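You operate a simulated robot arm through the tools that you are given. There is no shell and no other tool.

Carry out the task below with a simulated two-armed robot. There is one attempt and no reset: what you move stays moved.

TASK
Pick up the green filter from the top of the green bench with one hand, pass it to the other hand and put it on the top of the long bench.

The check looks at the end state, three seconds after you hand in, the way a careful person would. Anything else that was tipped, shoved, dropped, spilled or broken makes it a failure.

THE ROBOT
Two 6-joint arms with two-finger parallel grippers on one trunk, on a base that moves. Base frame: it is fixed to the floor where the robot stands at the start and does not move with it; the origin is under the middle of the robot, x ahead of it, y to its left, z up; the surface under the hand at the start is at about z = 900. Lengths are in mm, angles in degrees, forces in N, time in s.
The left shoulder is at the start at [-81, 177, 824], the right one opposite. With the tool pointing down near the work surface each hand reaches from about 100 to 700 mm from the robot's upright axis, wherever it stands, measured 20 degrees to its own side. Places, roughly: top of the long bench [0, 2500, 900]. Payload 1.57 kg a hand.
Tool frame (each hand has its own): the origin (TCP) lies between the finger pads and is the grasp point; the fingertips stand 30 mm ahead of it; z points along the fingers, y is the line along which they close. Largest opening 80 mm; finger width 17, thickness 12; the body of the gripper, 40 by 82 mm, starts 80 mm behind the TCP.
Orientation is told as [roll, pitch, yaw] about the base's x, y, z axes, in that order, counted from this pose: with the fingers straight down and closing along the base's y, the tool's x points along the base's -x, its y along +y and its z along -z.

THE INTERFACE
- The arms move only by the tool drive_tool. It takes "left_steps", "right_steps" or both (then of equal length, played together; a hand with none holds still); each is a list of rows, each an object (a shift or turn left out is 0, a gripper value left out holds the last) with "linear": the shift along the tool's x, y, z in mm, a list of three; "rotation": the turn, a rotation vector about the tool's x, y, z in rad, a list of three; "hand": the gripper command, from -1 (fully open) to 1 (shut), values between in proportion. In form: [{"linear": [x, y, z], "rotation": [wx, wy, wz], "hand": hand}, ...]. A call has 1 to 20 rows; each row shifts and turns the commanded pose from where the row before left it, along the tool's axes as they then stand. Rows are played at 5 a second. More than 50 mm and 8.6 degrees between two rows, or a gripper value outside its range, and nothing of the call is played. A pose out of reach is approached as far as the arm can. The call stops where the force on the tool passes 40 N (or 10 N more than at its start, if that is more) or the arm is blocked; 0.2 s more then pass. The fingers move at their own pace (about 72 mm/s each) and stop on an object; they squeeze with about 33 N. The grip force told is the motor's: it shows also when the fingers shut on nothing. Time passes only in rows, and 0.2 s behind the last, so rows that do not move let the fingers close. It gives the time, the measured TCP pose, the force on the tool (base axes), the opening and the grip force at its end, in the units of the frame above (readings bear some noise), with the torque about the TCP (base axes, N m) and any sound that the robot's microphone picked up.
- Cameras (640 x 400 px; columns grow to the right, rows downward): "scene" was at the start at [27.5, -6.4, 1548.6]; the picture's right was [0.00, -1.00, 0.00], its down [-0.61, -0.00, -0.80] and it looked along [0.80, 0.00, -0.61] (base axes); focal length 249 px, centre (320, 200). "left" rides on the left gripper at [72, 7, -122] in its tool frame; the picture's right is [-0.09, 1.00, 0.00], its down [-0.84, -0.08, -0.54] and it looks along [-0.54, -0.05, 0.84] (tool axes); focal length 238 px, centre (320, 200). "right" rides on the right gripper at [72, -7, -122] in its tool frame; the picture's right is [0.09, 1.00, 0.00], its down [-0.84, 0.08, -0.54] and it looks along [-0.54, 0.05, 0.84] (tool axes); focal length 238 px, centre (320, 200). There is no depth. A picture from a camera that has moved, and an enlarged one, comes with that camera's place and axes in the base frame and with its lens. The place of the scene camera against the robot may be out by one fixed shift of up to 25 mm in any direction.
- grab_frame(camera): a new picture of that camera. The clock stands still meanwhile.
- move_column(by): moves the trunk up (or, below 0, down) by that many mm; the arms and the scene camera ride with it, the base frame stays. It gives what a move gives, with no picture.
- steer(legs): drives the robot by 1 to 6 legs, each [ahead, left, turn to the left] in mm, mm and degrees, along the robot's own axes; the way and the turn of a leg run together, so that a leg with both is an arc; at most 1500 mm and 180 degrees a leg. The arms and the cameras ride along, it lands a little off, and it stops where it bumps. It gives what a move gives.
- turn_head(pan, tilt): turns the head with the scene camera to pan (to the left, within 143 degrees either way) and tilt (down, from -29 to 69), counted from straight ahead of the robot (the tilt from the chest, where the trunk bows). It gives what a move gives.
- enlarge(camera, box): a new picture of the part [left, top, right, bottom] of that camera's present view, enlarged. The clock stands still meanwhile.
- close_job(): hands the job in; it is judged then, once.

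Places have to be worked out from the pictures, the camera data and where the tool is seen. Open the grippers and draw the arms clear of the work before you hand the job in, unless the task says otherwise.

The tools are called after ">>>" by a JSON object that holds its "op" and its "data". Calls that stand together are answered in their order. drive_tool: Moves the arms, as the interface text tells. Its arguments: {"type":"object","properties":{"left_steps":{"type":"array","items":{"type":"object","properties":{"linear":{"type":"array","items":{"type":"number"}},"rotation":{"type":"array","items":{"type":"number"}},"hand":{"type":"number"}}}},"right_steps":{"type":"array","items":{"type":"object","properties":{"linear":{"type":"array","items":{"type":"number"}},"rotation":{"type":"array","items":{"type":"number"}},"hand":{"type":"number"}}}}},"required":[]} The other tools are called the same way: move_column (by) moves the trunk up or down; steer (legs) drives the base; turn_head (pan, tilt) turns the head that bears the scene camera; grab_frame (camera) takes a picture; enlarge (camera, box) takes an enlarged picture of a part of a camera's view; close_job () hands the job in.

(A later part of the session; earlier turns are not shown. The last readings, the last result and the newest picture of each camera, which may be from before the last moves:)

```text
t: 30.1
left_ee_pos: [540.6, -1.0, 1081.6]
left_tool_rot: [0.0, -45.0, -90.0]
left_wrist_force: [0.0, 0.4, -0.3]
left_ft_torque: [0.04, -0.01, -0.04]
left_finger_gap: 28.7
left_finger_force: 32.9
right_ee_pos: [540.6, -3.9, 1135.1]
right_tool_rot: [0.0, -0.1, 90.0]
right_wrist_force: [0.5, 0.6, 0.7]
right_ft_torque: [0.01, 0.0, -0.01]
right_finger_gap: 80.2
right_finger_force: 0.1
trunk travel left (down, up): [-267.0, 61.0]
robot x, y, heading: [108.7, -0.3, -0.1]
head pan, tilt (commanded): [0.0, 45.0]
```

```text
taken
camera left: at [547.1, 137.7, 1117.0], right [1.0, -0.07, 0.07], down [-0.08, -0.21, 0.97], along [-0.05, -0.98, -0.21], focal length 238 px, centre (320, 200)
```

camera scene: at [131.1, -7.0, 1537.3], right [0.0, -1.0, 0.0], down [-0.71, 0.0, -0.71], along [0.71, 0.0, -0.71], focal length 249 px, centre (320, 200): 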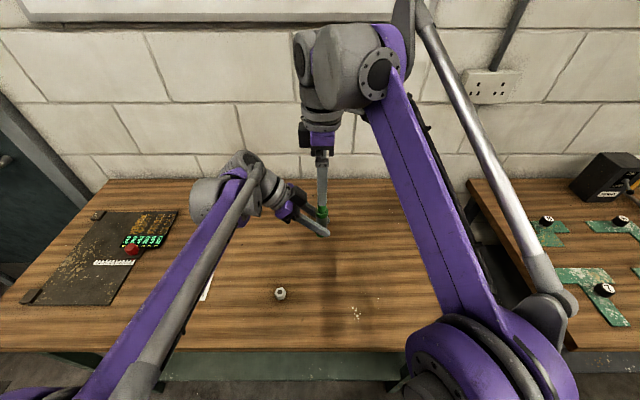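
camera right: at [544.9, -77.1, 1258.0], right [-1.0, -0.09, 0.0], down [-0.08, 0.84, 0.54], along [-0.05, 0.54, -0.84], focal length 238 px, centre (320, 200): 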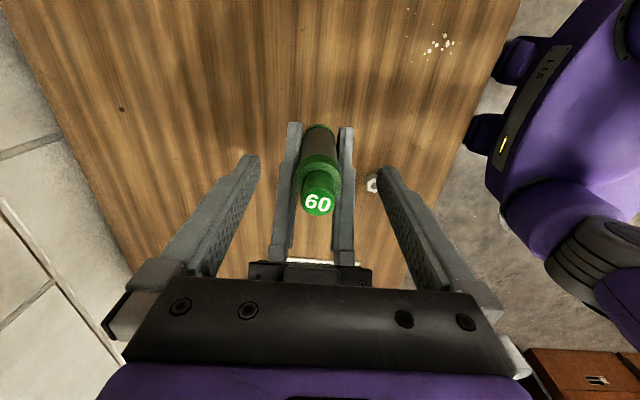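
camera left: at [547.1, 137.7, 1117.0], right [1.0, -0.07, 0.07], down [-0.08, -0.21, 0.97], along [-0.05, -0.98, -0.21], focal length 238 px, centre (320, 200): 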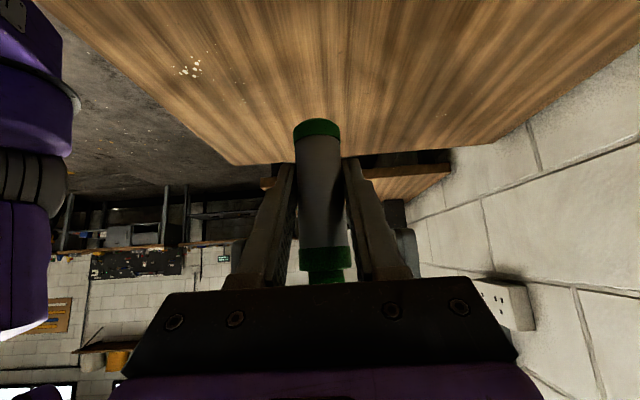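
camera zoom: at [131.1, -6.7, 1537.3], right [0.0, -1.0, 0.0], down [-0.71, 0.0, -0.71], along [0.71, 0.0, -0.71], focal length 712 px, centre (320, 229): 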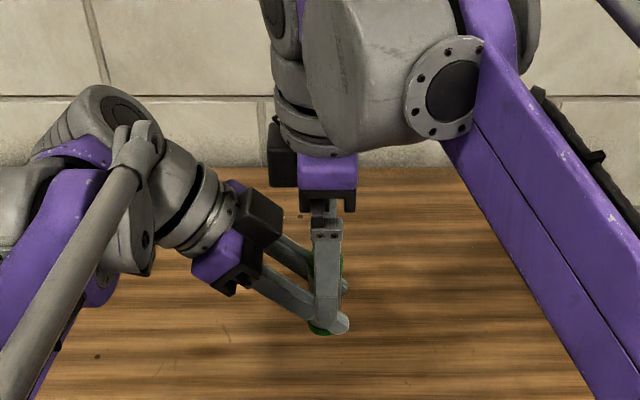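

The right fingers straddle the upper filter with the left fingers clear below. I close the right hand gently now.

>>> {"op": "drive_tool", "data": {"right_steps": [{"hand": -0.4}, {"hand": 0}, {"hand": 0.2}, {"hand": 0.4}, {"hand": 1}, {"hand": 1}, {"hand": 1}]}}

>>> {"op": "grab_frame", "data": {"camera": "right"}}

>>> {"op": "grab_frame", "data": {"camera": "left"}}

```text
t: 31.7
left_ee_pos: [540.1, -1.3, 1081.0]
left_tool_rot: [0.0, -45.0, -90.1]
left_wrist_force: [-9.9, 0.0, -0.9]
left_ft_torque: [0.03, -0.23, -0.02]
left_finger_gap: 28.7
left_finger_force: 33.1
right_ee_pos: [540.5, -4.9, 1135.2]
right_tool_rot: [-0.1, 0.0, 90.0]
right_wrist_force: [9.3, 0.0, 1.1]
right_ft_torque: [-0.01, -0.32, -0.03]
right_finger_gap: 28.3
right_finger_force: 33.1
trunk travel left (down, up): [-267.0, 61.0]
robot x, y, heading: [109.2, 3.4, 0.1]
head pan, tilt (commanded): [0.0, 45.0]
```

```text
taken
camera right: at [545.2, -77.1, 1258.2], right [-1.0, -0.09, 0.0], down [-0.08, 0.84, 0.54], along [-0.05, 0.54, -0.84], focal length 238 px, centre (320, 200)
```

right: 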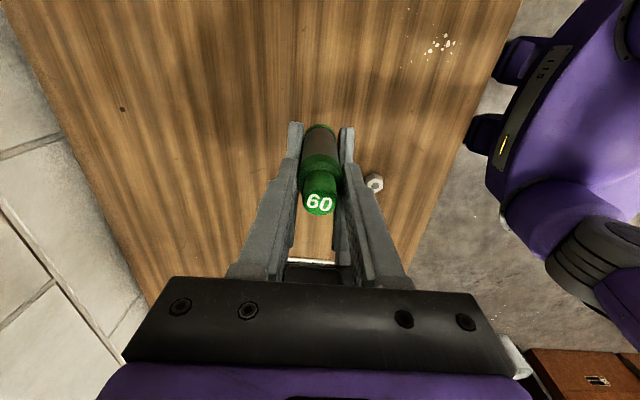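

```text
taken
camera left: at [547.0, 137.6, 1116.9], right [1.0, -0.07, 0.06], down [-0.08, -0.21, 0.97], along [-0.05, -0.98, -0.21], focal length 238 px, centre (320, 200)
```

left: 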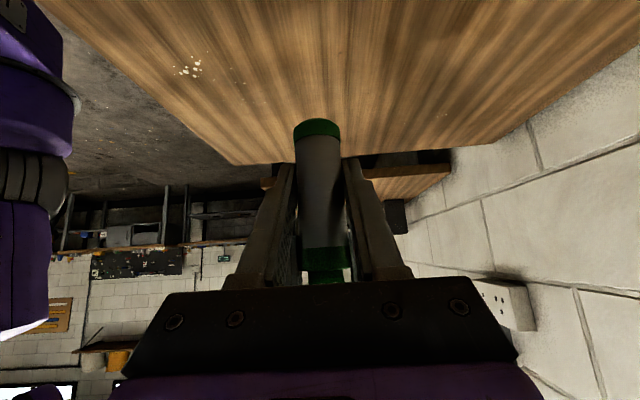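

The right hand holds it too (gap 28.3 mm, 33 N), with about 10 N of mutual side load. I ease that by 0.7 mm, then open the left hand and hold still to check.

>>> {"op": "drive_tool", "data": {"left_steps": [{}, {}, {"hand": 0.3}, {"hand": 0}, {"hand": -0.5}, {"hand": -1}, {"hand": -1}], "right_steps": [{"linear": [0, -0.7, 0]}, {}, {}, {}, {}, {}, {}]}}

>>> {"op": "grab_frame", "data": {"camera": "right"}}

>>> {"op": "grab_frame", "data": {"camera": "left"}}

```text
t: 33.3
left_ee_pos: [540.2, 0.5, 1080.8]
left_tool_rot: [0.0, -44.9, -90.1]
left_wrist_force: [0.3, -0.8, 0.0]
left_ft_torque: [-0.01, 0.0, -0.01]
left_finger_gap: 80.0
left_finger_force: 0.1
right_ee_pos: [540.9, -5.9, 1137.2]
right_tool_rot: [0.1, 0.0, 90.0]
right_wrist_force: [0.7, -0.3, -0.5]
right_ft_torque: [-0.01, 0.01, 0.0]
right_finger_gap: 28.6
right_finger_force: 32.8
trunk travel left (down, up): [-267.0, 61.0]
robot x, y, heading: [108.5, 0.7, 0.4]
head pan, tilt (commanded): [0.0, 45.0]
```

```text
taken
camera right: at [545.5, -77.0, 1258.3], right [-1.0, -0.09, 0.0], down [-0.08, 0.84, 0.54], along [-0.05, 0.54, -0.84], focal length 238 px, centre (320, 200)
```

right: 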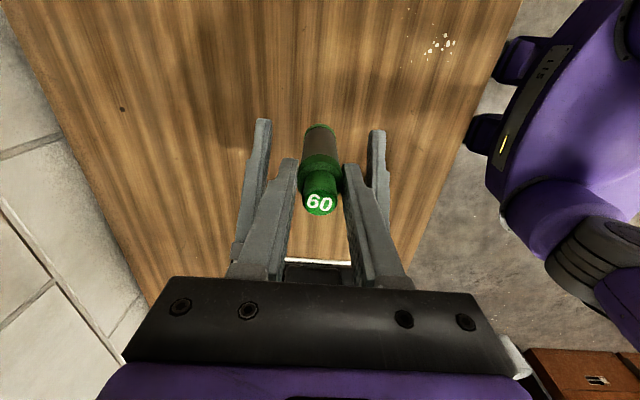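

```text
taken
camera left: at [547.1, 137.6, 1117.0], right [1.0, -0.07, 0.07], down [-0.08, -0.21, 0.97], along [-0.05, -0.98, -0.21], focal length 238 px, centre (320, 200)
```

left: 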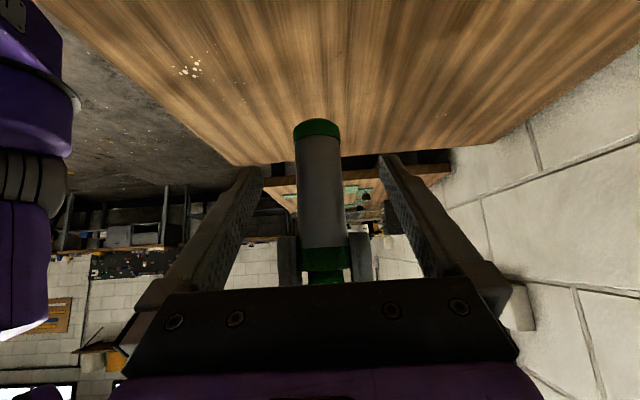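

The filter is now held by the right hand alone, steady. I back the left hand straight out along its own axis by 160 mm.

>>> {"op": "drive_tool", "data": {"left_steps": [{"linear": [0, 0, -20]}, {"linear": [0, 0, -20]}, {"linear": [0, 0, -20]}, {"linear": [0, 0, -20]}, {"linear": [0, 0, -20]}, {"linear": [0, 0, -20]}, {"linear": [0, 0, -20]}, {"linear": [0, 0, -20]}, {}]}}

>>> {"op": "grab_frame", "data": {"camera": "scene"}}

>>> {"op": "grab_frame", "data": {"camera": "left"}}

```text
t: 35.3
left_ee_pos: [541.4, 113.6, 1193.9]
left_tool_rot: [0.0, -45.0, -90.2]
left_wrist_force: [0.0, 0.1, 0.1]
left_ft_torque: [0.0, -0.01, -0.01]
left_finger_gap: 79.9
left_finger_force: 0.0
right_ee_pos: [539.7, -6.0, 1135.6]
right_tool_rot: [-0.1, 0.0, 90.0]
right_wrist_force: [0.3, -0.6, 0.0]
right_ft_torque: [0.03, -0.01, 0.02]
right_finger_gap: 28.2
right_finger_force: 33.3
trunk travel left (down, up): [-267.0, 61.0]
robot x, y, heading: [106.0, 1.1, -0.1]
head pan, tilt (commanded): [0.0, 45.0]
```

```text
taken
camera scene: at [131.1, -6.9, 1537.3], right [0.0, -1.0, 0.0], down [-0.71, 0.0, -0.71], along [0.71, 0.0, -0.71], focal length 249 px, centre (320, 200)
```

scene: 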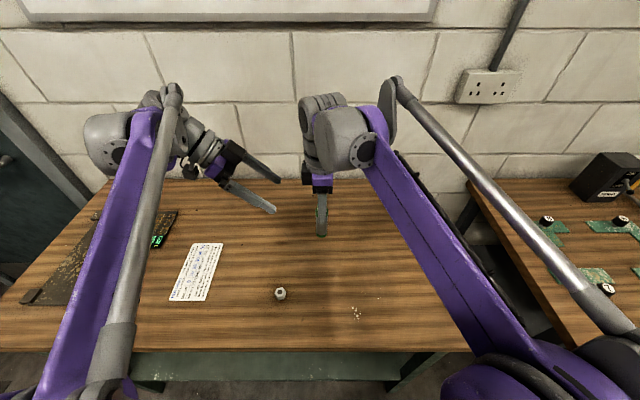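

```text
taken
camera left: at [547.2, 251.0, 1230.4], right [1.0, -0.07, 0.07], down [-0.08, -0.21, 0.97], along [-0.05, -0.98, -0.21], focal length 238 px, centre (320, 200)
```

left: 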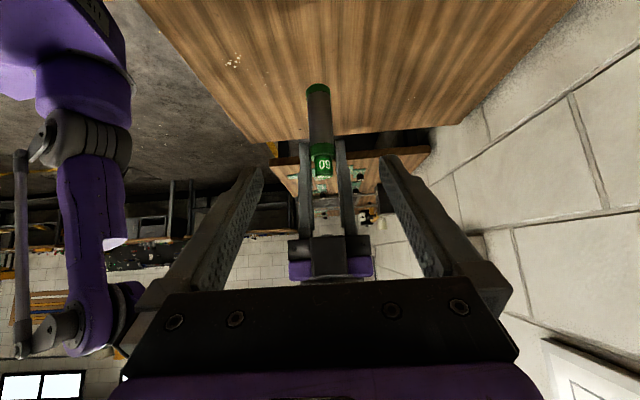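

The filter hangs freely and upright in the right hand. I now swing the left hand further left and turn it back toward its starting attitude, while raising the right hand 70 mm.

>>> {"op": "drive_tool", "data": {"left_steps": [{"linear": [21.2, 0, -21.2]}, {"linear": [21.2, 0, -21.2]}, {"linear": [21.2, 0, -21.2]}, {"linear": [21.2, 0, -21.2]}, {"rotation": [-0.0926, 0, -0.0926]}, {"rotation": [-0.0926, 0, -0.0926]}, {"rotation": [-0.0926, 0, -0.0926]}, {"rotation": [-0.0926, 0, -0.0926]}, {"rotation": [-0.0926, 0, -0.0926]}, {"rotation": [-0.0926, 0, -0.0926]}, {"rotation": [-0.0926, 0, -0.0926]}, {"rotation": [-0.0926, 0, -0.0926]}, {"rotation": [-0.0926, 0, -0.0926]}, {"rotation": [-0.0926, 0, -0.0926]}, {"rotation": [-0.0926, 0, -0.0926]}, {"rotation": [-0.0926, 0, -0.0926]}, {}], "right_steps": [{}, {}, {}, {}, {"linear": [0, 0, -10]}, {"linear": [0, 0, -10]}, {"linear": [0, 0, -10]}, {"linear": [0, 0, -10]}, {"linear": [0, 0, -10]}, {"linear": [0, 0, -10]}, {"linear": [0, 0, -10]}, {}, {}, {}, {}, {}, {}]}}

>>> {"op": "drive_tool", "data": {"left_steps": [{"rotation": [0, 0.131, 0]}, {"rotation": [0, 0.131, 0]}, {"rotation": [0, 0.131, 0]}, {"rotation": [0, 0.131, 0]}, {"rotation": [0, 0.131, 0]}, {"rotation": [0, 0.13, 0]}, {"linear": [25, 20, 0]}, {"linear": [25, 20, 0]}, {"linear": [25, 20, 0]}, {"linear": [25, 20, 0]}, {}]}}

>>> {"op": "grab_frame", "data": {"camera": "scene"}}

>>> {"op": "grab_frame", "data": {"camera": "right"}}

```text
t: 38.9
left_ee_pos: [539.7, 233.8, 1194.9]
left_tool_rot: [0.0, -45.0, 0.0]
left_wrist_force: [0.0, -0.2, -1.0]
left_ft_torque: [-0.06, 0.01, 0.0]
left_finger_gap: 80.2
left_finger_force: 0.1
right_ee_pos: [540.8, -4.3, 1207.1]
right_tool_rot: [0.0, 0.1, 90.1]
right_wrist_force: [-0.2, 0.0, -0.6]
right_ft_torque: [-0.03, -0.01, 0.02]
right_finger_gap: 28.5
right_finger_force: 33.0
trunk travel left (down, up): [-267.0, 61.0]
robot x, y, heading: [106.1, -0.7, 0.0]
head pan, tilt (commanded): [0.0, 45.0]
```

```text
t: 41.3
left_ee_pos: [441.3, 312.6, 1194.9]
left_tool_rot: [0.0, 0.1, 0.0]
left_wrist_force: [1.0, -0.1, -0.6]
left_ft_torque: [-0.04, -0.01, 0.02]
left_finger_gap: 80.1
left_finger_force: 0.1
right_ee_pos: [540.7, -4.6, 1204.9]
right_tool_rot: [0.1, 0.0, 90.0]
right_wrist_force: [0.2, 0.1, -0.6]
right_ft_torque: [-0.06, 0.03, 0.02]
right_finger_gap: 28.2
right_finger_force: 33.1
trunk travel left (down, up): [-267.0, 61.0]
robot x, y, heading: [108.3, -0.7, 0.2]
head pan, tilt (commanded): [0.0, 45.0]
```

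```text
taken
camera scene: at [131.9, -6.9, 1537.3], right [0.0, -1.0, 0.0], down [-0.71, 0.0, -0.71], along [0.71, 0.0, -0.71], focal length 249 px, centre (320, 200)
```

scene: 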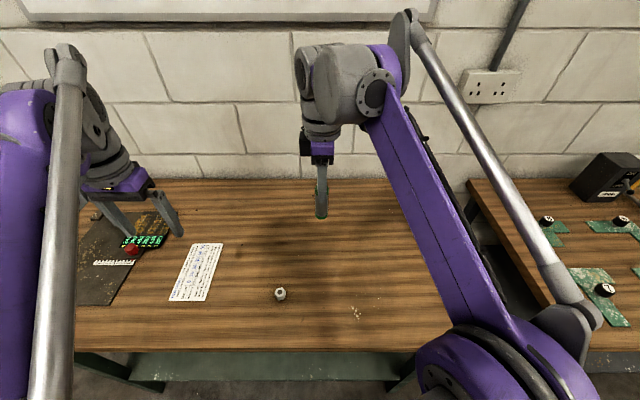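

```text
taken
camera right: at [546.3, -76.6, 1327.9], right [-1.0, -0.09, 0.0], down [-0.08, 0.84, 0.54], along [-0.05, 0.54, -0.84], focal length 238 px, centre (320, 200)
```

right: 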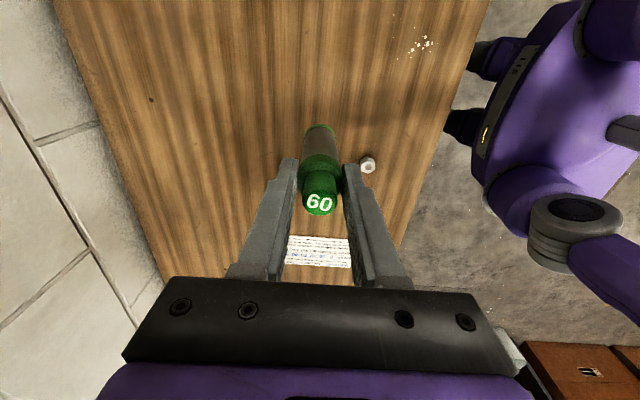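

The hand-over is finished and the left arm is back at its side. Before backing away I check what is behind the robot.

>>> {"op": "turn_head", "data": {"pan": 143, "tilt": 30}}

>>> {"op": "grab_frame", "data": {"camera": "scene"}}

>>> {"op": "turn_head", "data": {"pan": -143, "tilt": 30}}

>>> {"op": "grab_frame", "data": {"camera": "scene"}}

```text
t: 43.6
left_ee_pos: [442.0, 311.6, 1195.3]
left_tool_rot: [0.1, 0.0, 0.0]
left_wrist_force: [0.4, 0.1, -0.2]
left_ft_torque: [-0.02, -0.02, -0.02]
left_finger_gap: 80.3
left_finger_force: 0.1
right_ee_pos: [540.7, -4.5, 1206.5]
right_tool_rot: [0.0, 0.1, 90.1]
right_wrist_force: [0.0, -0.2, -1.5]
right_ft_torque: [0.0, 0.02, 0.04]
right_finger_gap: 28.3
right_finger_force: 33.3
trunk travel left (down, up): [-267.0, 61.0]
robot x, y, heading: [110.2, -1.7, 0.1]
head pan, tilt (commanded): [143.0, 30.0]
```

```text
taken
camera scene: at [-22.4, 47.8, 1559.9], right [0.6, 0.8, 0.0], down [0.4, -0.3, -0.87], along [-0.69, 0.52, -0.5], focal length 249 px, centre (320, 200)
```

scene: 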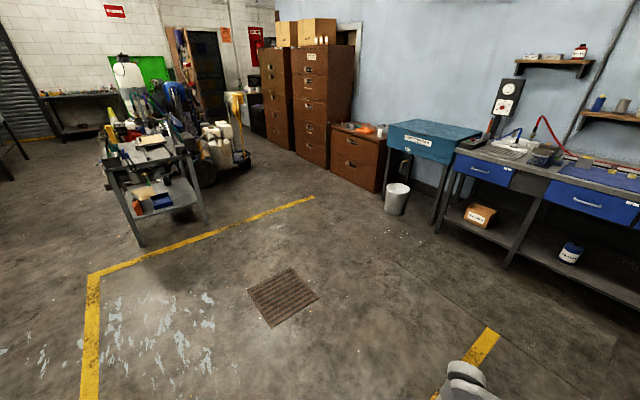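

```text
t: 47.5
left_ee_pos: [441.0, 313.7, 1193.9]
left_tool_rot: [0.0, 0.0, -0.1]
left_wrist_force: [0.1, 0.0, 0.6]
left_ft_torque: [0.01, 0.0, 0.0]
left_finger_gap: 79.9
left_finger_force: 0.1
right_ee_pos: [540.9, -3.3, 1206.0]
right_tool_rot: [-0.1, 0.1, 90.1]
right_wrist_force: [0.5, -0.1, -1.2]
right_ft_torque: [0.01, -0.03, -0.02]
right_finger_gap: 28.5
right_finger_force: 33.4
trunk travel left (down, up): [-267.0, 61.0]
robot x, y, heading: [111.5, -1.9, 0.0]
head pan, tilt (commanded): [-143.0, 30.0]
```

```text
taken
camera scene: at [-22.4, -61.1, 1559.9], right [-0.6, 0.8, 0.0], down [0.4, 0.3, -0.87], along [-0.69, -0.52, -0.5], focal length 249 px, centre (320, 200)
```

scene: 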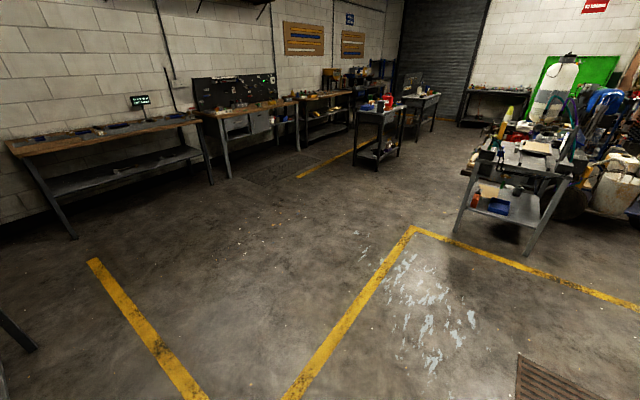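

The floor behind and to the left is clear. I back off 400 mm, turn 90° left on the spot, then look at the long bench.

>>> {"op": "steer", "data": {"legs": [[-400, 0, 0], [0, 0, 90]]}}

>>> {"op": "turn_head", "data": {"pan": 0, "tilt": 25}}

>>> {"op": "grab_frame", "data": {"camera": "scene"}}

>>> {"op": "grab_frame", "data": {"camera": "right"}}

```text
t: 53.8
left_ee_pos: [-602.0, 333.2, 1194.6]
left_tool_rot: [0.0, 0.0, 89.7]
left_wrist_force: [-0.2, -0.5, 0.0]
left_ft_torque: [-0.02, -0.02, -0.01]
left_finger_gap: 80.2
left_finger_force: 0.1
right_ee_pos: [-285.0, 431.8, 1206.0]
right_tool_rot: [0.1, 0.0, 179.7]
right_wrist_force: [-0.7, 0.3, -1.2]
right_ft_torque: [0.0, 0.02, 0.0]
right_finger_gap: 28.4
right_finger_force: 33.1
trunk travel left (down, up): [-267.0, 61.0]
robot x, y, heading: [-291.6, 1.6, 89.7]
head pan, tilt (commanded): [-143.0, 30.0]
```

```text
t: 56.1
left_ee_pos: [-602.5, 334.3, 1194.9]
left_tool_rot: [0.0, 0.1, 89.7]
left_wrist_force: [0.3, -0.1, -0.8]
left_ft_torque: [0.03, 0.0, -0.03]
left_finger_gap: 79.9
left_finger_force: 0.0
right_ee_pos: [-284.6, 431.1, 1206.5]
right_tool_rot: [0.0, 0.0, 179.7]
right_wrist_force: [-0.8, -0.3, 0.2]
right_ft_torque: [0.01, -0.03, 0.0]
right_finger_gap: 28.3
right_finger_force: 33.2
trunk travel left (down, up): [-267.0, 61.0]
robot x, y, heading: [-293.5, 3.2, 89.5]
head pan, tilt (commanded): [0.0, 25.0]
```

```text
taken
camera scene: at [-308.9, 45.0, 1567.9], right [1.0, -0.01, 0.0], down [0.0, -0.42, -0.91], along [0.01, 0.91, -0.42], focal length 249 px, centre (320, 200)
```

scene: 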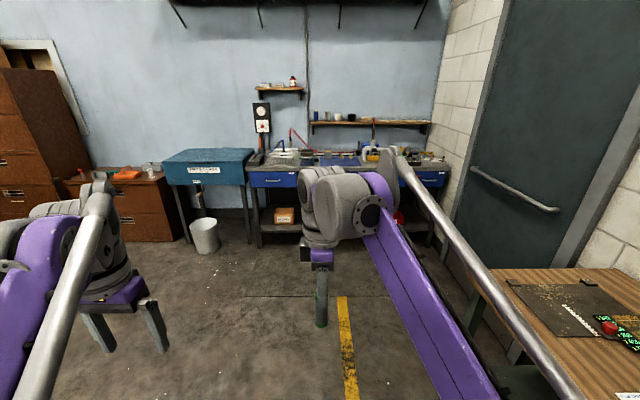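

```text
taken
camera right: at [-213.9, 438.0, 1328.1], right [0.09, -1.0, 0.0], down [-0.84, -0.07, 0.54], along [-0.54, -0.05, -0.84], focal length 238 px, centre (320, 200)
```

right: 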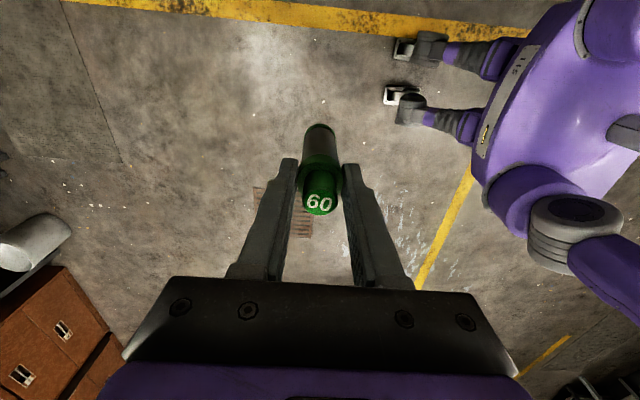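

Clear path ahead. I drive 1150 mm toward the long bench and look at its top for an open patch.

>>> {"op": "steer", "data": {"legs": [[1150, 0, 0]]}}

>>> {"op": "turn_head", "data": {"pan": 0, "tilt": 30}}

>>> {"op": "grab_frame", "data": {"camera": "scene"}}

>>> {"op": "turn_head", "data": {"pan": -40, "tilt": 25}}

>>> {"op": "grab_frame", "data": {"camera": "scene"}}

```text
t: 61.9
left_ee_pos: [-609.8, 1479.2, 1194.8]
left_tool_rot: [0.0, 0.0, 90.6]
left_wrist_force: [0.8, -0.7, 0.4]
left_ft_torque: [-0.03, 0.02, 0.01]
left_finger_gap: 80.2
left_finger_force: 0.0
right_ee_pos: [-294.5, 1581.9, 1206.6]
right_tool_rot: [0.0, 0.0, -179.4]
right_wrist_force: [0.0, 0.3, -1.1]
right_ft_torque: [0.0, 0.02, 0.01]
right_finger_gap: 28.5
right_finger_force: 33.4
trunk travel left (down, up): [-267.0, 61.0]
robot x, y, heading: [-290.1, 1154.5, 90.7]
head pan, tilt (commanded): [0.0, 25.0]
```

```text
t: 62.6
left_ee_pos: [-608.7, 1478.9, 1195.3]
left_tool_rot: [0.0, -0.1, 90.6]
left_wrist_force: [-0.6, -0.3, 0.0]
left_ft_torque: [0.03, -0.01, -0.01]
left_finger_gap: 80.2
left_finger_force: 0.1
right_ee_pos: [-293.4, 1582.1, 1206.1]
right_tool_rot: [0.1, 0.1, -179.4]
right_wrist_force: [0.1, 0.5, 0.7]
right_ft_torque: [-0.01, 0.01, 0.0]
right_finger_gap: 28.4
right_finger_force: 32.6
trunk travel left (down, up): [-267.0, 61.0]
robot x, y, heading: [-292.2, 1150.0, 90.8]
head pan, tilt (commanded): [0.0, 30.0]
```

```text
taken
camera scene: at [-312.3, 1194.0, 1560.0], right [1.0, 0.01, 0.0], down [0.01, -0.5, -0.87], along [-0.01, 0.87, -0.5], focal length 249 px, centre (320, 200)
```

scene: 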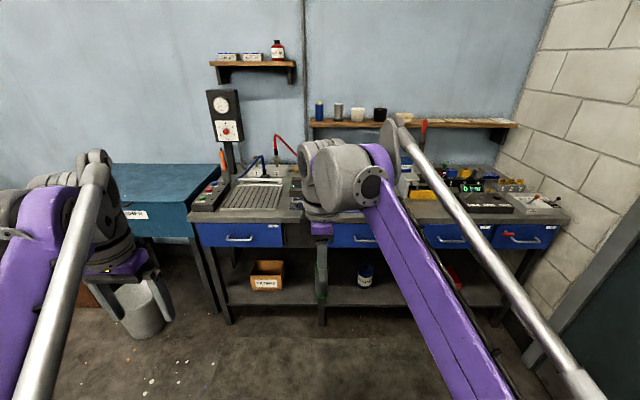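

```text
t: 63.7
left_ee_pos: [-610.4, 1479.9, 1195.0]
left_tool_rot: [0.0, -0.1, 90.6]
left_wrist_force: [-0.7, -0.5, 0.2]
left_ft_torque: [0.0, 0.01, 0.04]
left_finger_gap: 79.8
left_finger_force: 0.1
right_ee_pos: [-293.3, 1581.5, 1206.0]
right_tool_rot: [0.1, 0.0, -179.3]
right_wrist_force: [0.7, -0.5, -0.9]
right_ft_torque: [-0.03, 0.0, 0.0]
right_finger_gap: 28.4
right_finger_force: 33.2
trunk travel left (down, up): [-267.0, 61.0]
robot x, y, heading: [-290.5, 1151.2, 90.8]
head pan, tilt (commanded): [-40.0, 25.0]
```

```text
taken
camera scene: at [-252.9, 1174.6, 1567.9], right [0.77, -0.63, 0.0], down [-0.27, -0.33, -0.91], along [0.57, 0.7, -0.42], focal length 249 px, centre (320, 200)
```

scene: 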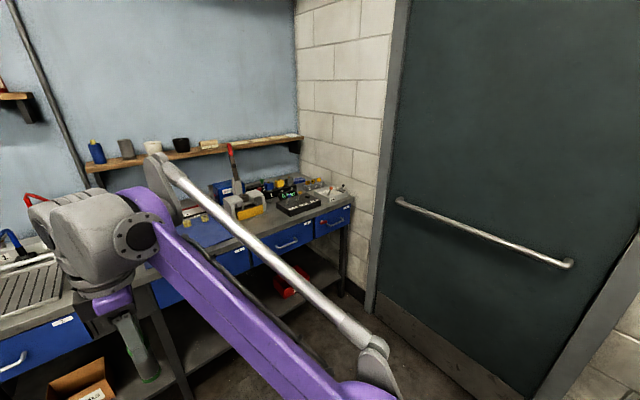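

The bench front edge is at about y≈2135 with a bare strip ~100 mm deep before the tray; I need a closer look. I turn the right hand back 90° (camera facing forward, fingers opening along the bench), then drive 450 mm closer to view with the wrist cameras.

>>> {"op": "drive_tool", "data": {"right_steps": [{"rotation": [0, 0, 0.131]}, {"rotation": [0, 0, 0.131]}, {"rotation": [0, 0, 0.131]}, {"rotation": [0, 0, 0.131]}, {"rotation": [0, 0, 0.131]}, {"rotation": [0, 0, 0.131]}, {"rotation": [0, 0, 0.131]}, {"rotation": [0, 0, 0.131]}, {"rotation": [0, 0, 0.131]}, {"rotation": [0, 0, 0.131]}, {"rotation": [0, 0, 0.131]}, {"rotation": [0, 0, 0.13]}, {}]}}

>>> {"op": "steer", "data": {"legs": [[350, 0, 0]]}}

>>> {"op": "turn_head", "data": {"pan": 0, "tilt": 40}}

>>> {"op": "grab_frame", "data": {"camera": "scene"}}

>>> {"op": "grab_frame", "data": {"camera": "left"}}

>>> {"op": "grab_frame", "data": {"camera": "right"}}

```text
t: 66.5
left_ee_pos: [-609.8, 1479.9, 1195.4]
left_tool_rot: [0.0, -0.1, 90.6]
left_wrist_force: [0.3, -0.5, 0.4]
left_ft_torque: [-0.01, 0.03, -0.02]
left_finger_gap: 80.1
left_finger_force: 0.0
right_ee_pos: [-293.7, 1582.4, 1206.3]
right_tool_rot: [0.0, -0.1, 90.5]
right_wrist_force: [-0.1, 0.0, -1.1]
right_ft_torque: [-0.02, -0.02, 0.01]
right_finger_gap: 28.2
right_finger_force: 32.7
trunk travel left (down, up): [-267.0, 61.0]
robot x, y, heading: [-297.5, 1153.4, 90.7]
head pan, tilt (commanded): [-40.0, 25.0]
```

```text
t: 68.7
left_ee_pos: [-612.7, 1830.5, 1195.4]
left_tool_rot: [-0.1, -0.1, 90.6]
left_wrist_force: [-0.2, -0.2, 0.9]
left_ft_torque: [-0.02, -0.05, 0.01]
left_finger_gap: 79.9
left_finger_force: 0.1
right_ee_pos: [-296.6, 1932.6, 1207.2]
right_tool_rot: [-0.1, 0.0, 90.5]
right_wrist_force: [0.2, -0.8, -1.4]
right_ft_torque: [-0.01, 0.0, 0.02]
right_finger_gap: 28.1
right_finger_force: 32.4
trunk travel left (down, up): [-267.0, 61.0]
robot x, y, heading: [-296.3, 1504.0, 90.1]
head pan, tilt (commanded): [-40.0, 25.0]
```

```text
t: 69.8
left_ee_pos: [-612.1, 1829.1, 1195.3]
left_tool_rot: [0.0, 0.0, 90.5]
left_wrist_force: [-0.5, 0.0, 1.0]
left_ft_torque: [0.03, -0.01, 0.01]
left_finger_gap: 80.0
left_finger_force: 0.1
right_ee_pos: [-297.3, 1933.5, 1205.0]
right_tool_rot: [-0.1, 0.0, 90.5]
right_wrist_force: [0.0, 0.6, -0.7]
right_ft_torque: [0.03, 0.02, 0.02]
right_finger_gap: 28.2
right_finger_force: 33.1
trunk travel left (down, up): [-267.0, 61.0]
robot x, y, heading: [-293.6, 1500.3, 90.5]
head pan, tilt (commanded): [0.0, 40.0]
```

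```text
taken
camera scene: at [-315.4, 1538.1, 1544.6], right [1.0, 0.01, 0.0], down [0.01, -0.64, -0.77], along [-0.01, 0.77, -0.64], focal length 249 px, centre (320, 200)
```

scene: 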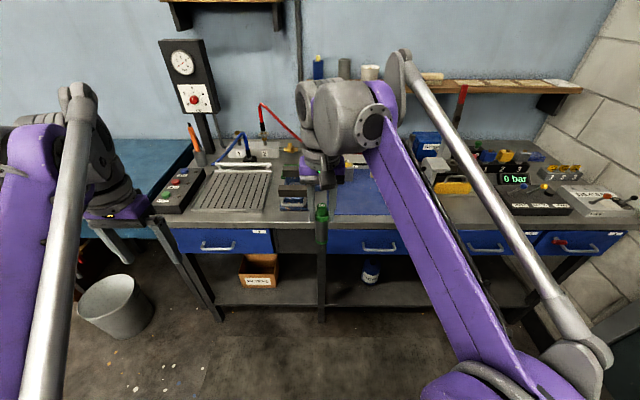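

```text
taken
camera left: at [-618.8, 1758.6, 1317.3], right [-1.0, 0.08, 0.0], down [0.07, 0.84, 0.54], along [0.05, 0.54, -0.84], focal length 238 px, centre (320, 200)
```

left: 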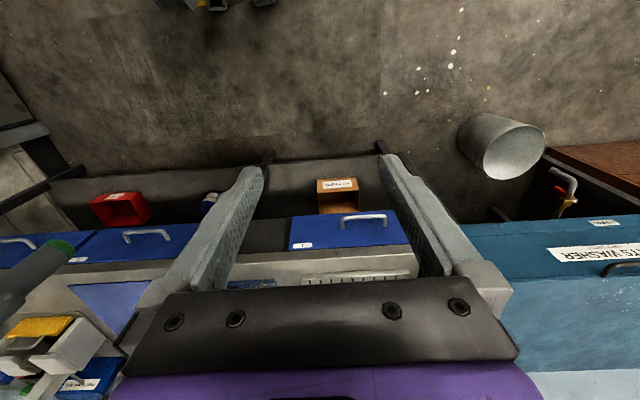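

```text
taken
camera right: at [-290.5, 1859.8, 1328.1], right [-0.99, -0.1, 0.0], down [-0.08, 0.84, 0.54], along [-0.05, 0.54, -0.84], focal length 238 px, centre (320, 200)
```

right: 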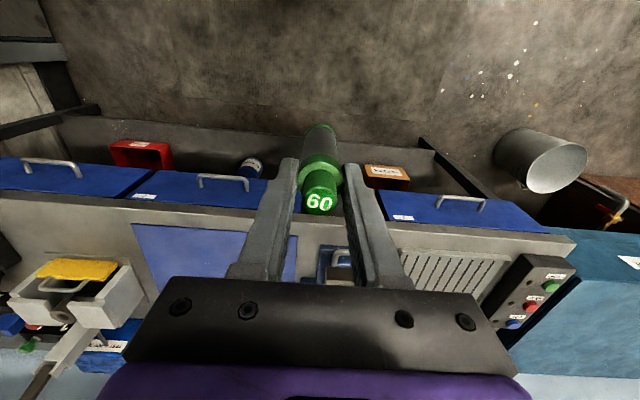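

The wrist view shows the bare grey front strip of the long bench and gaps between the blue mat, the press with the yellow tray and the ribbed tray. I enlarge to find the best open patch.

>>> {"op": "enlarge", "data": {"camera": "right", "box": [0, 130, 320, 330]}}

>>> {"op": "enlarge", "data": {"camera": "right", "box": [320, 150, 600, 325]}}

>>> {"op": "enlarge", "data": {"camera": "scene", "box": [150, 100, 400, 256]}}

>>> {"op": "enlarge", "data": {"camera": "scene", "box": [390, 100, 640, 256]}}

```text
2.00 times, centred on (160, 230) of right
camera zoom: at [-290.5, 1859.8, 1328.1], right [-0.99, -0.1, 0.0], down [-0.08, 0.84, 0.54], along [-0.05, 0.54, -0.84], focal length 477 px, centre (640, 140)
```

zoom: 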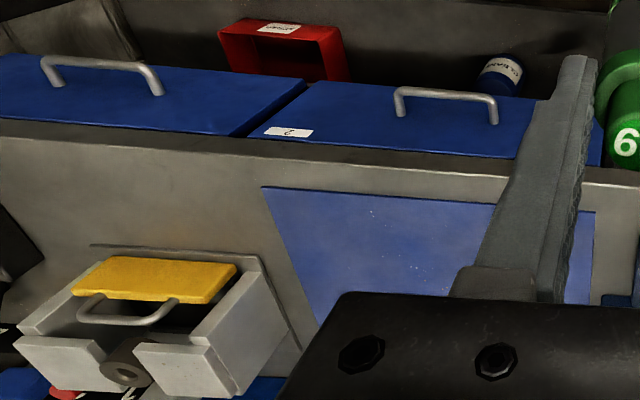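

```text
2.29 times, centred on (460, 238) of right
camera zoom: at [-290.5, 1859.8, 1328.1], right [-0.99, -0.1, 0.0], down [-0.08, 0.84, 0.54], along [-0.05, 0.54, -0.84], focal length 545 px, centre (0, 114)
```

zoom: 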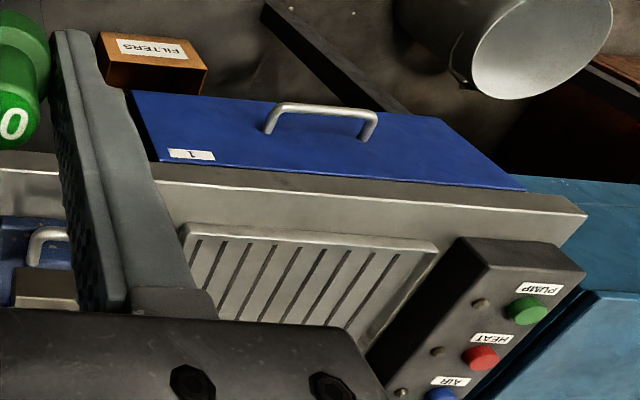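

```text
2.56 times, centred on (275, 178) of scene
camera zoom: at [-315.4, 1538.1, 1544.6], right [1.0, 0.01, 0.0], down [0.01, -0.64, -0.77], along [-0.01, 0.77, -0.64], focal length 638 px, centre (435, 256)
```

zoom: 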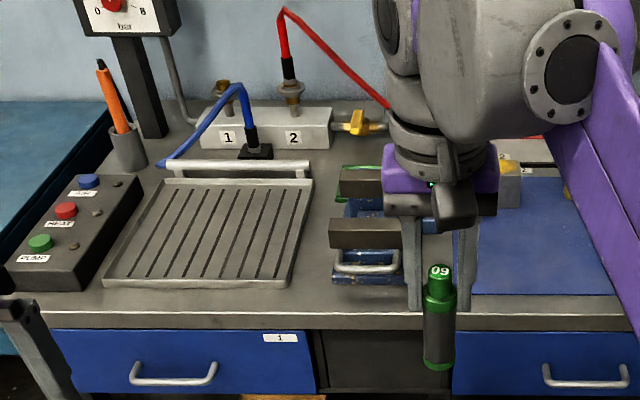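

```text
2.56 times, centred on (515, 178) of scene
camera zoom: at [-315.4, 1538.1, 1544.6], right [1.0, 0.01, 0.0], down [0.01, -0.64, -0.77], along [-0.01, 0.77, -0.64], focal length 638 px, centre (-179, 256)
```

zoom: 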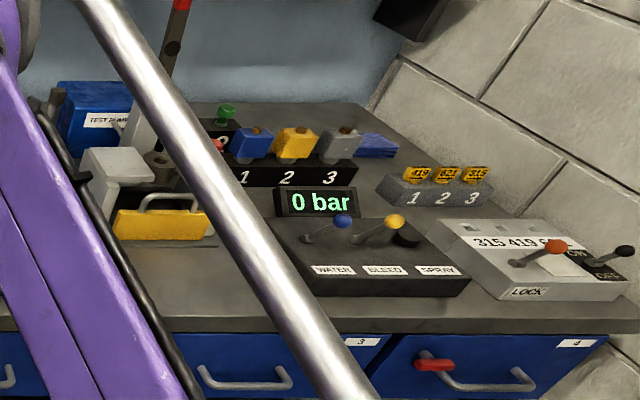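

From the right camera: bench front edge at y≈2197, blue mat x −276…105 from y≈2242, press base front at y≈2361 for x 147…350, control box from x≈400. So the bare patch around [250, 2270] is free with ≥70 mm to everything. I strafe right 545 mm, staying well clear in front of the bench, and look again.

>>> {"op": "steer", "data": {"legs": [[0, -540, 0]]}}

>>> {"op": "turn_head", "data": {"pan": 0, "tilt": 40}}

>>> {"op": "grab_frame", "data": {"camera": "scene"}}

>>> {"op": "grab_frame", "data": {"camera": "right"}}

>>> {"op": "grab_frame", "data": {"camera": "left"}}

```text
t: 75.1
left_ee_pos: [-67.8, 1834.7, 1194.9]
left_tool_rot: [0.0, 0.0, 90.3]
left_wrist_force: [0.3, 0.4, -0.1]
left_ft_torque: [-0.03, 0.03, -0.02]
left_finger_gap: 80.1
left_finger_force: 0.1
right_ee_pos: [247.9, 1935.1, 1206.2]
right_tool_rot: [0.0, 0.0, 90.3]
right_wrist_force: [-0.6, 0.2, -0.3]
right_ft_torque: [0.01, -0.01, 0.0]
right_finger_gap: 28.2
right_finger_force: 33.7
trunk travel left (down, up): [-267.0, 61.0]
robot x, y, heading: [244.2, 1502.9, 90.5]
head pan, tilt (commanded): [0.0, 40.0]
```

```text
t: 75.7
left_ee_pos: [-67.6, 1834.1, 1194.5]
left_tool_rot: [0.1, 0.0, 90.3]
left_wrist_force: [-0.1, -0.3, -0.8]
left_ft_torque: [-0.01, -0.03, -0.01]
left_finger_gap: 79.7
left_finger_force: 0.1
right_ee_pos: [247.6, 1936.4, 1205.8]
right_tool_rot: [0.0, -0.1, 90.3]
right_wrist_force: [0.3, 0.5, -0.4]
right_ft_torque: [0.02, -0.02, -0.02]
right_finger_gap: 28.5
right_finger_force: 33.5
trunk travel left (down, up): [-267.0, 61.0]
robot x, y, heading: [246.8, 1503.9, 90.3]
head pan, tilt (commanded): [0.0, 40.0]
```

```text
taken
camera scene: at [227.7, 1541.7, 1544.6], right [1.0, 0.01, 0.0], down [0.0, -0.64, -0.77], along [0.0, 0.77, -0.64], focal length 249 px, centre (320, 200)
```

scene: 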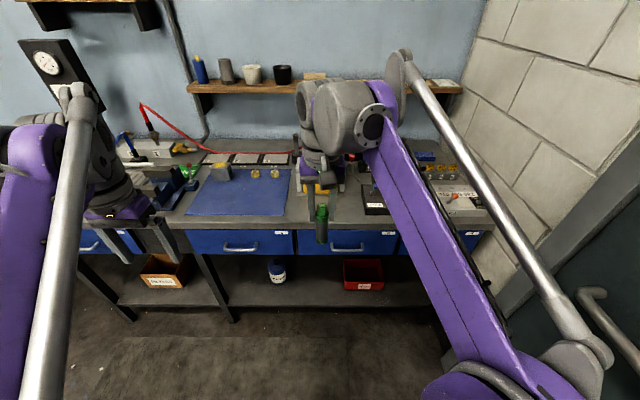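

```text
taken
camera right: at [253.7, 1863.4, 1328.2], right [-1.0, -0.1, 0.0], down [-0.08, 0.84, 0.54], along [-0.05, 0.54, -0.84], focal length 238 px, centre (320, 200)
```

right: 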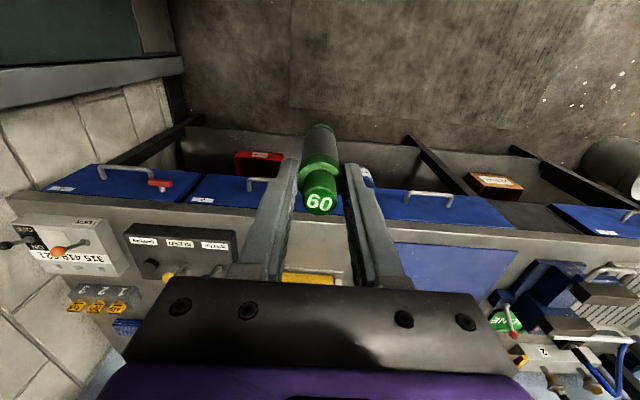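

```text
taken
camera left: at [-74.8, 1763.4, 1317.4], right [-1.0, 0.09, 0.0], down [0.07, 0.84, 0.54], along [0.05, 0.54, -0.84], focal length 238 px, centre (320, 200)
```

left: 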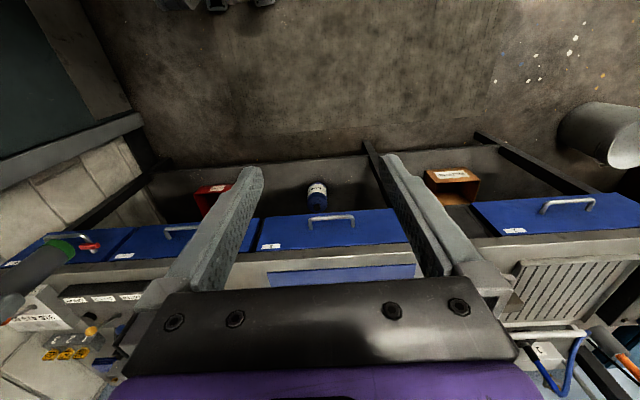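

The patch in front of the press is open: control box begins at x≈420, the mat ends at x≈105. I drive ahead 225 mm; the hands stay high and before the tall items.

>>> {"op": "steer", "data": {"legs": [[225, 0, 0]]}}

>>> {"op": "turn_head", "data": {"pan": 0, "tilt": 50}}

>>> {"op": "grab_frame", "data": {"camera": "scene"}}

>>> {"op": "grab_frame", "data": {"camera": "right"}}

>>> {"op": "grab_frame", "data": {"camera": "left"}}

```text
t: 77.4
left_ee_pos: [-67.4, 2058.8, 1195.5]
left_tool_rot: [0.1, 0.1, 90.1]
left_wrist_force: [0.9, 0.4, -0.2]
left_ft_torque: [-0.01, 0.0, -0.01]
left_finger_gap: 80.0
left_finger_force: 0.1
right_ee_pos: [249.1, 2158.3, 1205.7]
right_tool_rot: [0.1, 0.0, 90.2]
right_wrist_force: [0.4, 0.7, -0.5]
right_ft_torque: [-0.01, 0.0, 0.02]
right_finger_gap: 28.6
right_finger_force: 33.4
trunk travel left (down, up): [-267.0, 61.0]
robot x, y, heading: [246.4, 1730.4, 90.5]
head pan, tilt (commanded): [0.0, 40.0]
```

```text
t: 78.1
left_ee_pos: [-68.1, 2057.1, 1194.8]
left_tool_rot: [0.0, 0.1, 90.2]
left_wrist_force: [0.6, 0.3, 1.2]
left_ft_torque: [0.02, 0.0, 0.01]
left_finger_gap: 79.8
left_finger_force: 0.0
right_ee_pos: [248.6, 2158.4, 1204.9]
right_tool_rot: [0.0, 0.1, 90.3]
right_wrist_force: [0.7, 0.0, -1.0]
right_ft_torque: [0.0, 0.01, 0.01]
right_finger_gap: 28.3
right_finger_force: 32.6
trunk travel left (down, up): [-267.0, 61.0]
robot x, y, heading: [246.7, 1730.5, 90.1]
head pan, tilt (commanded): [0.0, 50.0]
```

```text
taken
camera scene: at [226.9, 1757.0, 1530.5], right [1.0, 0.0, 0.0], down [0.0, -0.77, -0.64], along [0.0, 0.64, -0.77], focal length 249 px, centre (320, 200)
```

scene: 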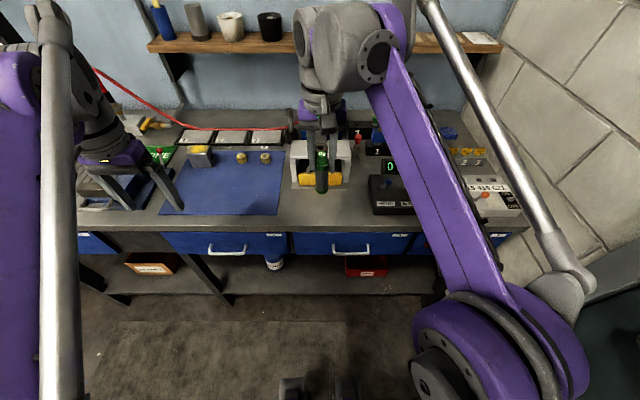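

```text
taken
camera right: at [253.7, 2086.6, 1328.2], right [-1.0, -0.1, 0.0], down [-0.08, 0.84, 0.54], along [-0.05, 0.54, -0.84], focal length 238 px, centre (320, 200)
```

right: 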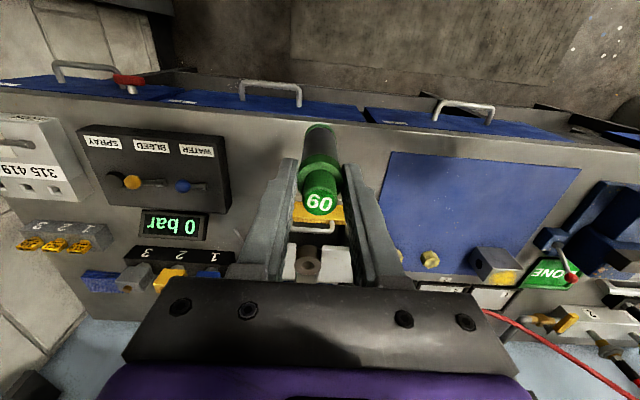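

```text
taken
camera left: at [-75.2, 1987.4, 1317.4], right [-1.0, 0.09, 0.0], down [0.08, 0.84, 0.54], along [0.05, 0.54, -0.84], focal length 238 px, centre (320, 200)
```

left: 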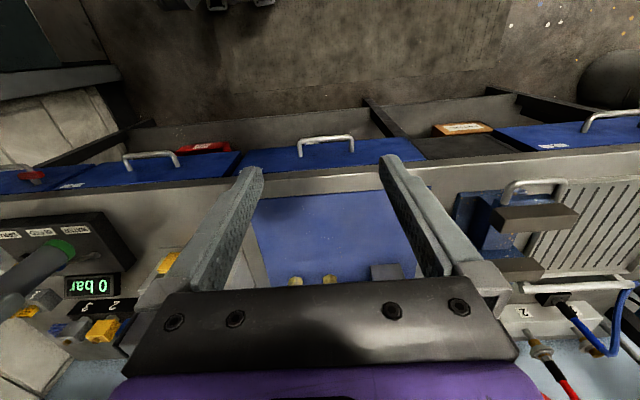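

Let me enlarge the right-wrist and scene views to pin down the patch edges around the hand.

>>> {"op": "enlarge", "data": {"camera": "right", "box": [180, 80, 420, 280]}}

>>> {"op": "enlarge", "data": {"camera": "scene", "box": [250, 90, 450, 240]}}

```text
2.00 times, centred on (300, 180) of right
camera zoom: at [253.7, 2086.6, 1328.2], right [-1.0, -0.1, 0.0], down [-0.08, 0.84, 0.54], along [-0.05, 0.54, -0.84], focal length 477 px, centre (360, 240)
```

zoom: 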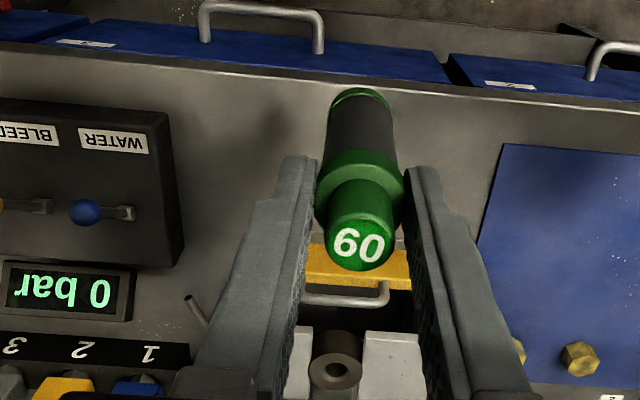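

```text
2.67 times, centred on (350, 165) of scene
camera zoom: at [226.9, 1757.0, 1530.5], right [1.0, 0.0, 0.0], down [0.0, -0.77, -0.64], along [0.0, 0.64, -0.77], focal length 665 px, centre (240, 293)
```

zoom: 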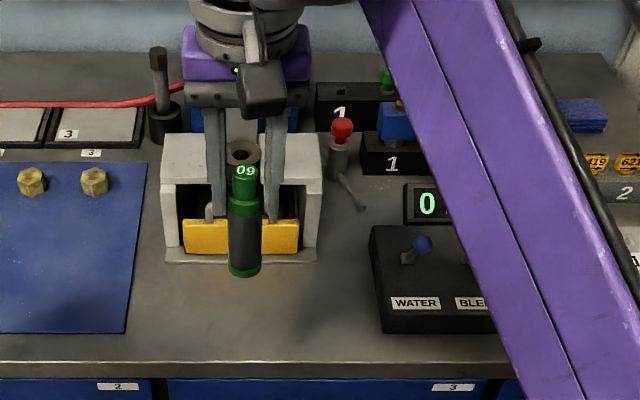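

The bare patch spans x≈105…400, y≈2200…2345; I target [252, 2268]. I move the right hand forward 110 mm at height, then lower to about 25 mm above the bench.

>>> {"op": "drive_tool", "data": {"right_steps": [{"linear": [-22, -0.7, 0]}, {"linear": [-22, -0.7, 0]}, {"linear": [-22, -0.7, 0]}, {"linear": [-22, -0.7, 0]}, {"linear": [-22, -0.7, 0]}, {}]}}

>>> {"op": "grab_frame", "data": {"camera": "right"}}

>>> {"op": "grab_frame", "data": {"camera": "scene"}}

```text
t: 79.5
left_ee_pos: [-67.1, 2058.4, 1194.3]
left_tool_rot: [0.0, -0.1, 90.2]
left_wrist_force: [0.4, 0.2, -0.6]
left_ft_torque: [-0.01, 0.02, -0.01]
left_finger_gap: 80.3
left_finger_force: 0.1
right_ee_pos: [256.5, 2237.8, 1188.7]
right_tool_rot: [0.1, 0.0, 90.2]
right_wrist_force: [-0.3, -0.1, -0.1]
right_ft_torque: [-0.01, -0.01, -0.02]
right_finger_gap: 28.2
right_finger_force: 32.5
right hand out of reach, approached as far as the arm can: row 3, 4, 5
trunk travel left (down, up): [-267.0, 61.0]
robot x, y, heading: [247.2, 1728.5, 90.3]
head pan, tilt (commanded): [0.0, 50.0]
```

```text
taken
camera right: at [261.2, 2166.6, 1310.4], right [-1.0, -0.09, 0.0], down [-0.08, 0.84, 0.54], along [-0.05, 0.54, -0.84], focal length 238 px, centre (320, 200)
```

right: 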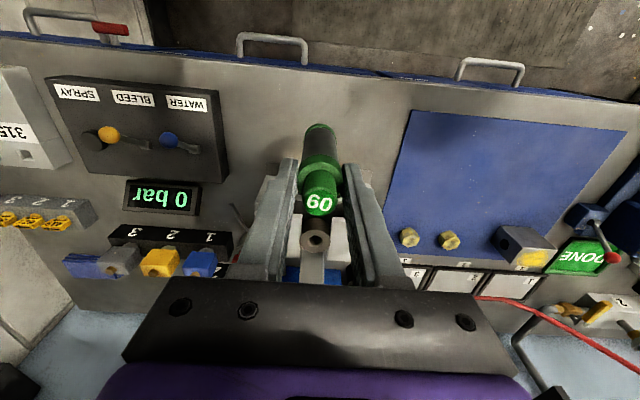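

```text
taken
camera scene: at [226.8, 1756.8, 1530.4], right [1.0, 0.0, 0.0], down [0.0, -0.77, -0.64], along [0.0, 0.64, -0.77], focal length 249 px, centre (320, 200)
```

scene: 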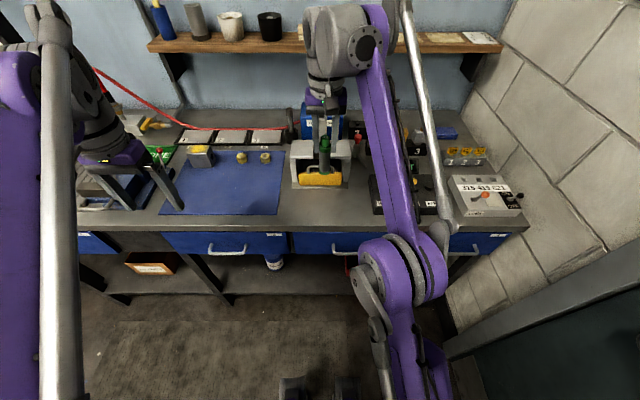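

The hand reached only y≈2238 at this height (arm nearly straight). I bring the hand back 77 mm toward the robot, then move the base 80 mm closer instead.

>>> {"op": "drive_tool", "data": {"right_steps": [{"linear": [20, 0, 0]}, {"linear": [20, 0, 0]}, {"linear": [20, 0, 0]}, {"linear": [17, 0, 0]}, {}]}}

>>> {"op": "steer", "data": {"legs": [[80, 0, 0]]}}

>>> {"op": "grab_frame", "data": {"camera": "right"}}

>>> {"op": "grab_frame", "data": {"camera": "scene"}}

```text
t: 80.7
left_ee_pos: [-69.0, 2058.6, 1195.8]
left_tool_rot: [0.1, 0.0, 90.1]
left_wrist_force: [-0.1, 0.1, 0.2]
left_ft_torque: [-0.01, -0.01, -0.02]
left_finger_gap: 79.7
left_finger_force: 0.1
right_ee_pos: [255.5, 2163.4, 1188.0]
right_tool_rot: [0.0, 0.0, 90.3]
right_wrist_force: [-0.4, -0.3, 0.5]
right_ft_torque: [-0.01, 0.0, 0.0]
right_finger_gap: 28.5
right_finger_force: 32.9
trunk travel left (down, up): [-267.0, 61.0]
robot x, y, heading: [245.9, 1729.2, 90.0]
head pan, tilt (commanded): [0.0, 50.0]
```

```text
t: 81.8
left_ee_pos: [-68.6, 2139.4, 1195.4]
left_tool_rot: [0.0, 0.0, 90.2]
left_wrist_force: [0.1, -0.5, -0.1]
left_ft_torque: [-0.01, 0.0, 0.0]
left_finger_gap: 79.9
left_finger_force: 0.0
right_ee_pos: [257.1, 2242.4, 1187.7]
right_tool_rot: [0.0, 0.0, 90.0]
right_wrist_force: [0.4, 0.6, -0.1]
right_ft_torque: [-0.01, 0.03, -0.01]
right_finger_gap: 28.4
right_finger_force: 32.7
trunk travel left (down, up): [-267.0, 61.0]
robot x, y, heading: [243.3, 1808.0, 90.2]
head pan, tilt (commanded): [0.0, 50.0]
```

```text
taken
camera right: at [261.7, 2170.7, 1310.9], right [-1.0, -0.09, 0.0], down [-0.08, 0.84, 0.54], along [-0.05, 0.54, -0.84], focal length 238 px, centre (320, 200)
```

right: 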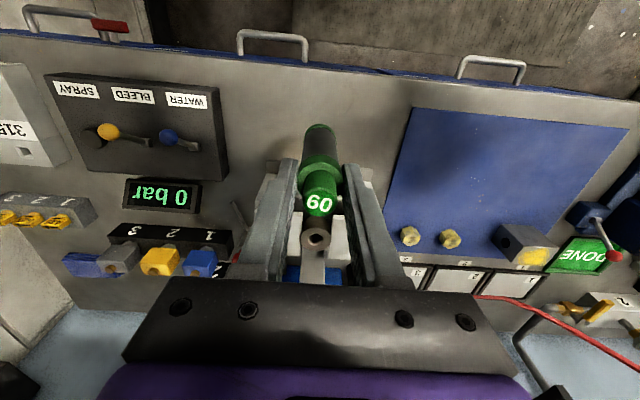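

```text
taken
camera scene: at [226.8, 1837.3, 1530.4], right [1.0, 0.0, 0.0], down [0.0, -0.77, -0.64], along [0.0, 0.64, -0.77], focal length 249 px, centre (320, 200)
```

scene: 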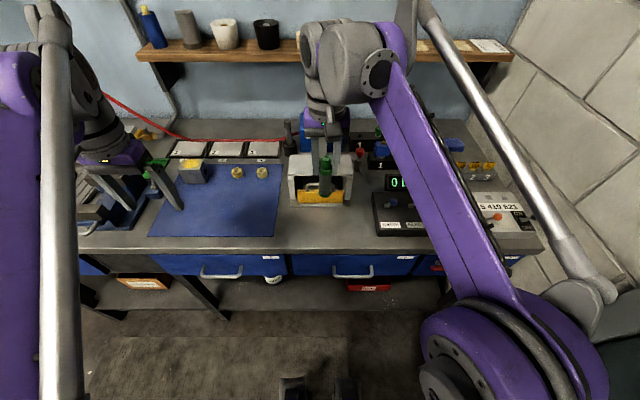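

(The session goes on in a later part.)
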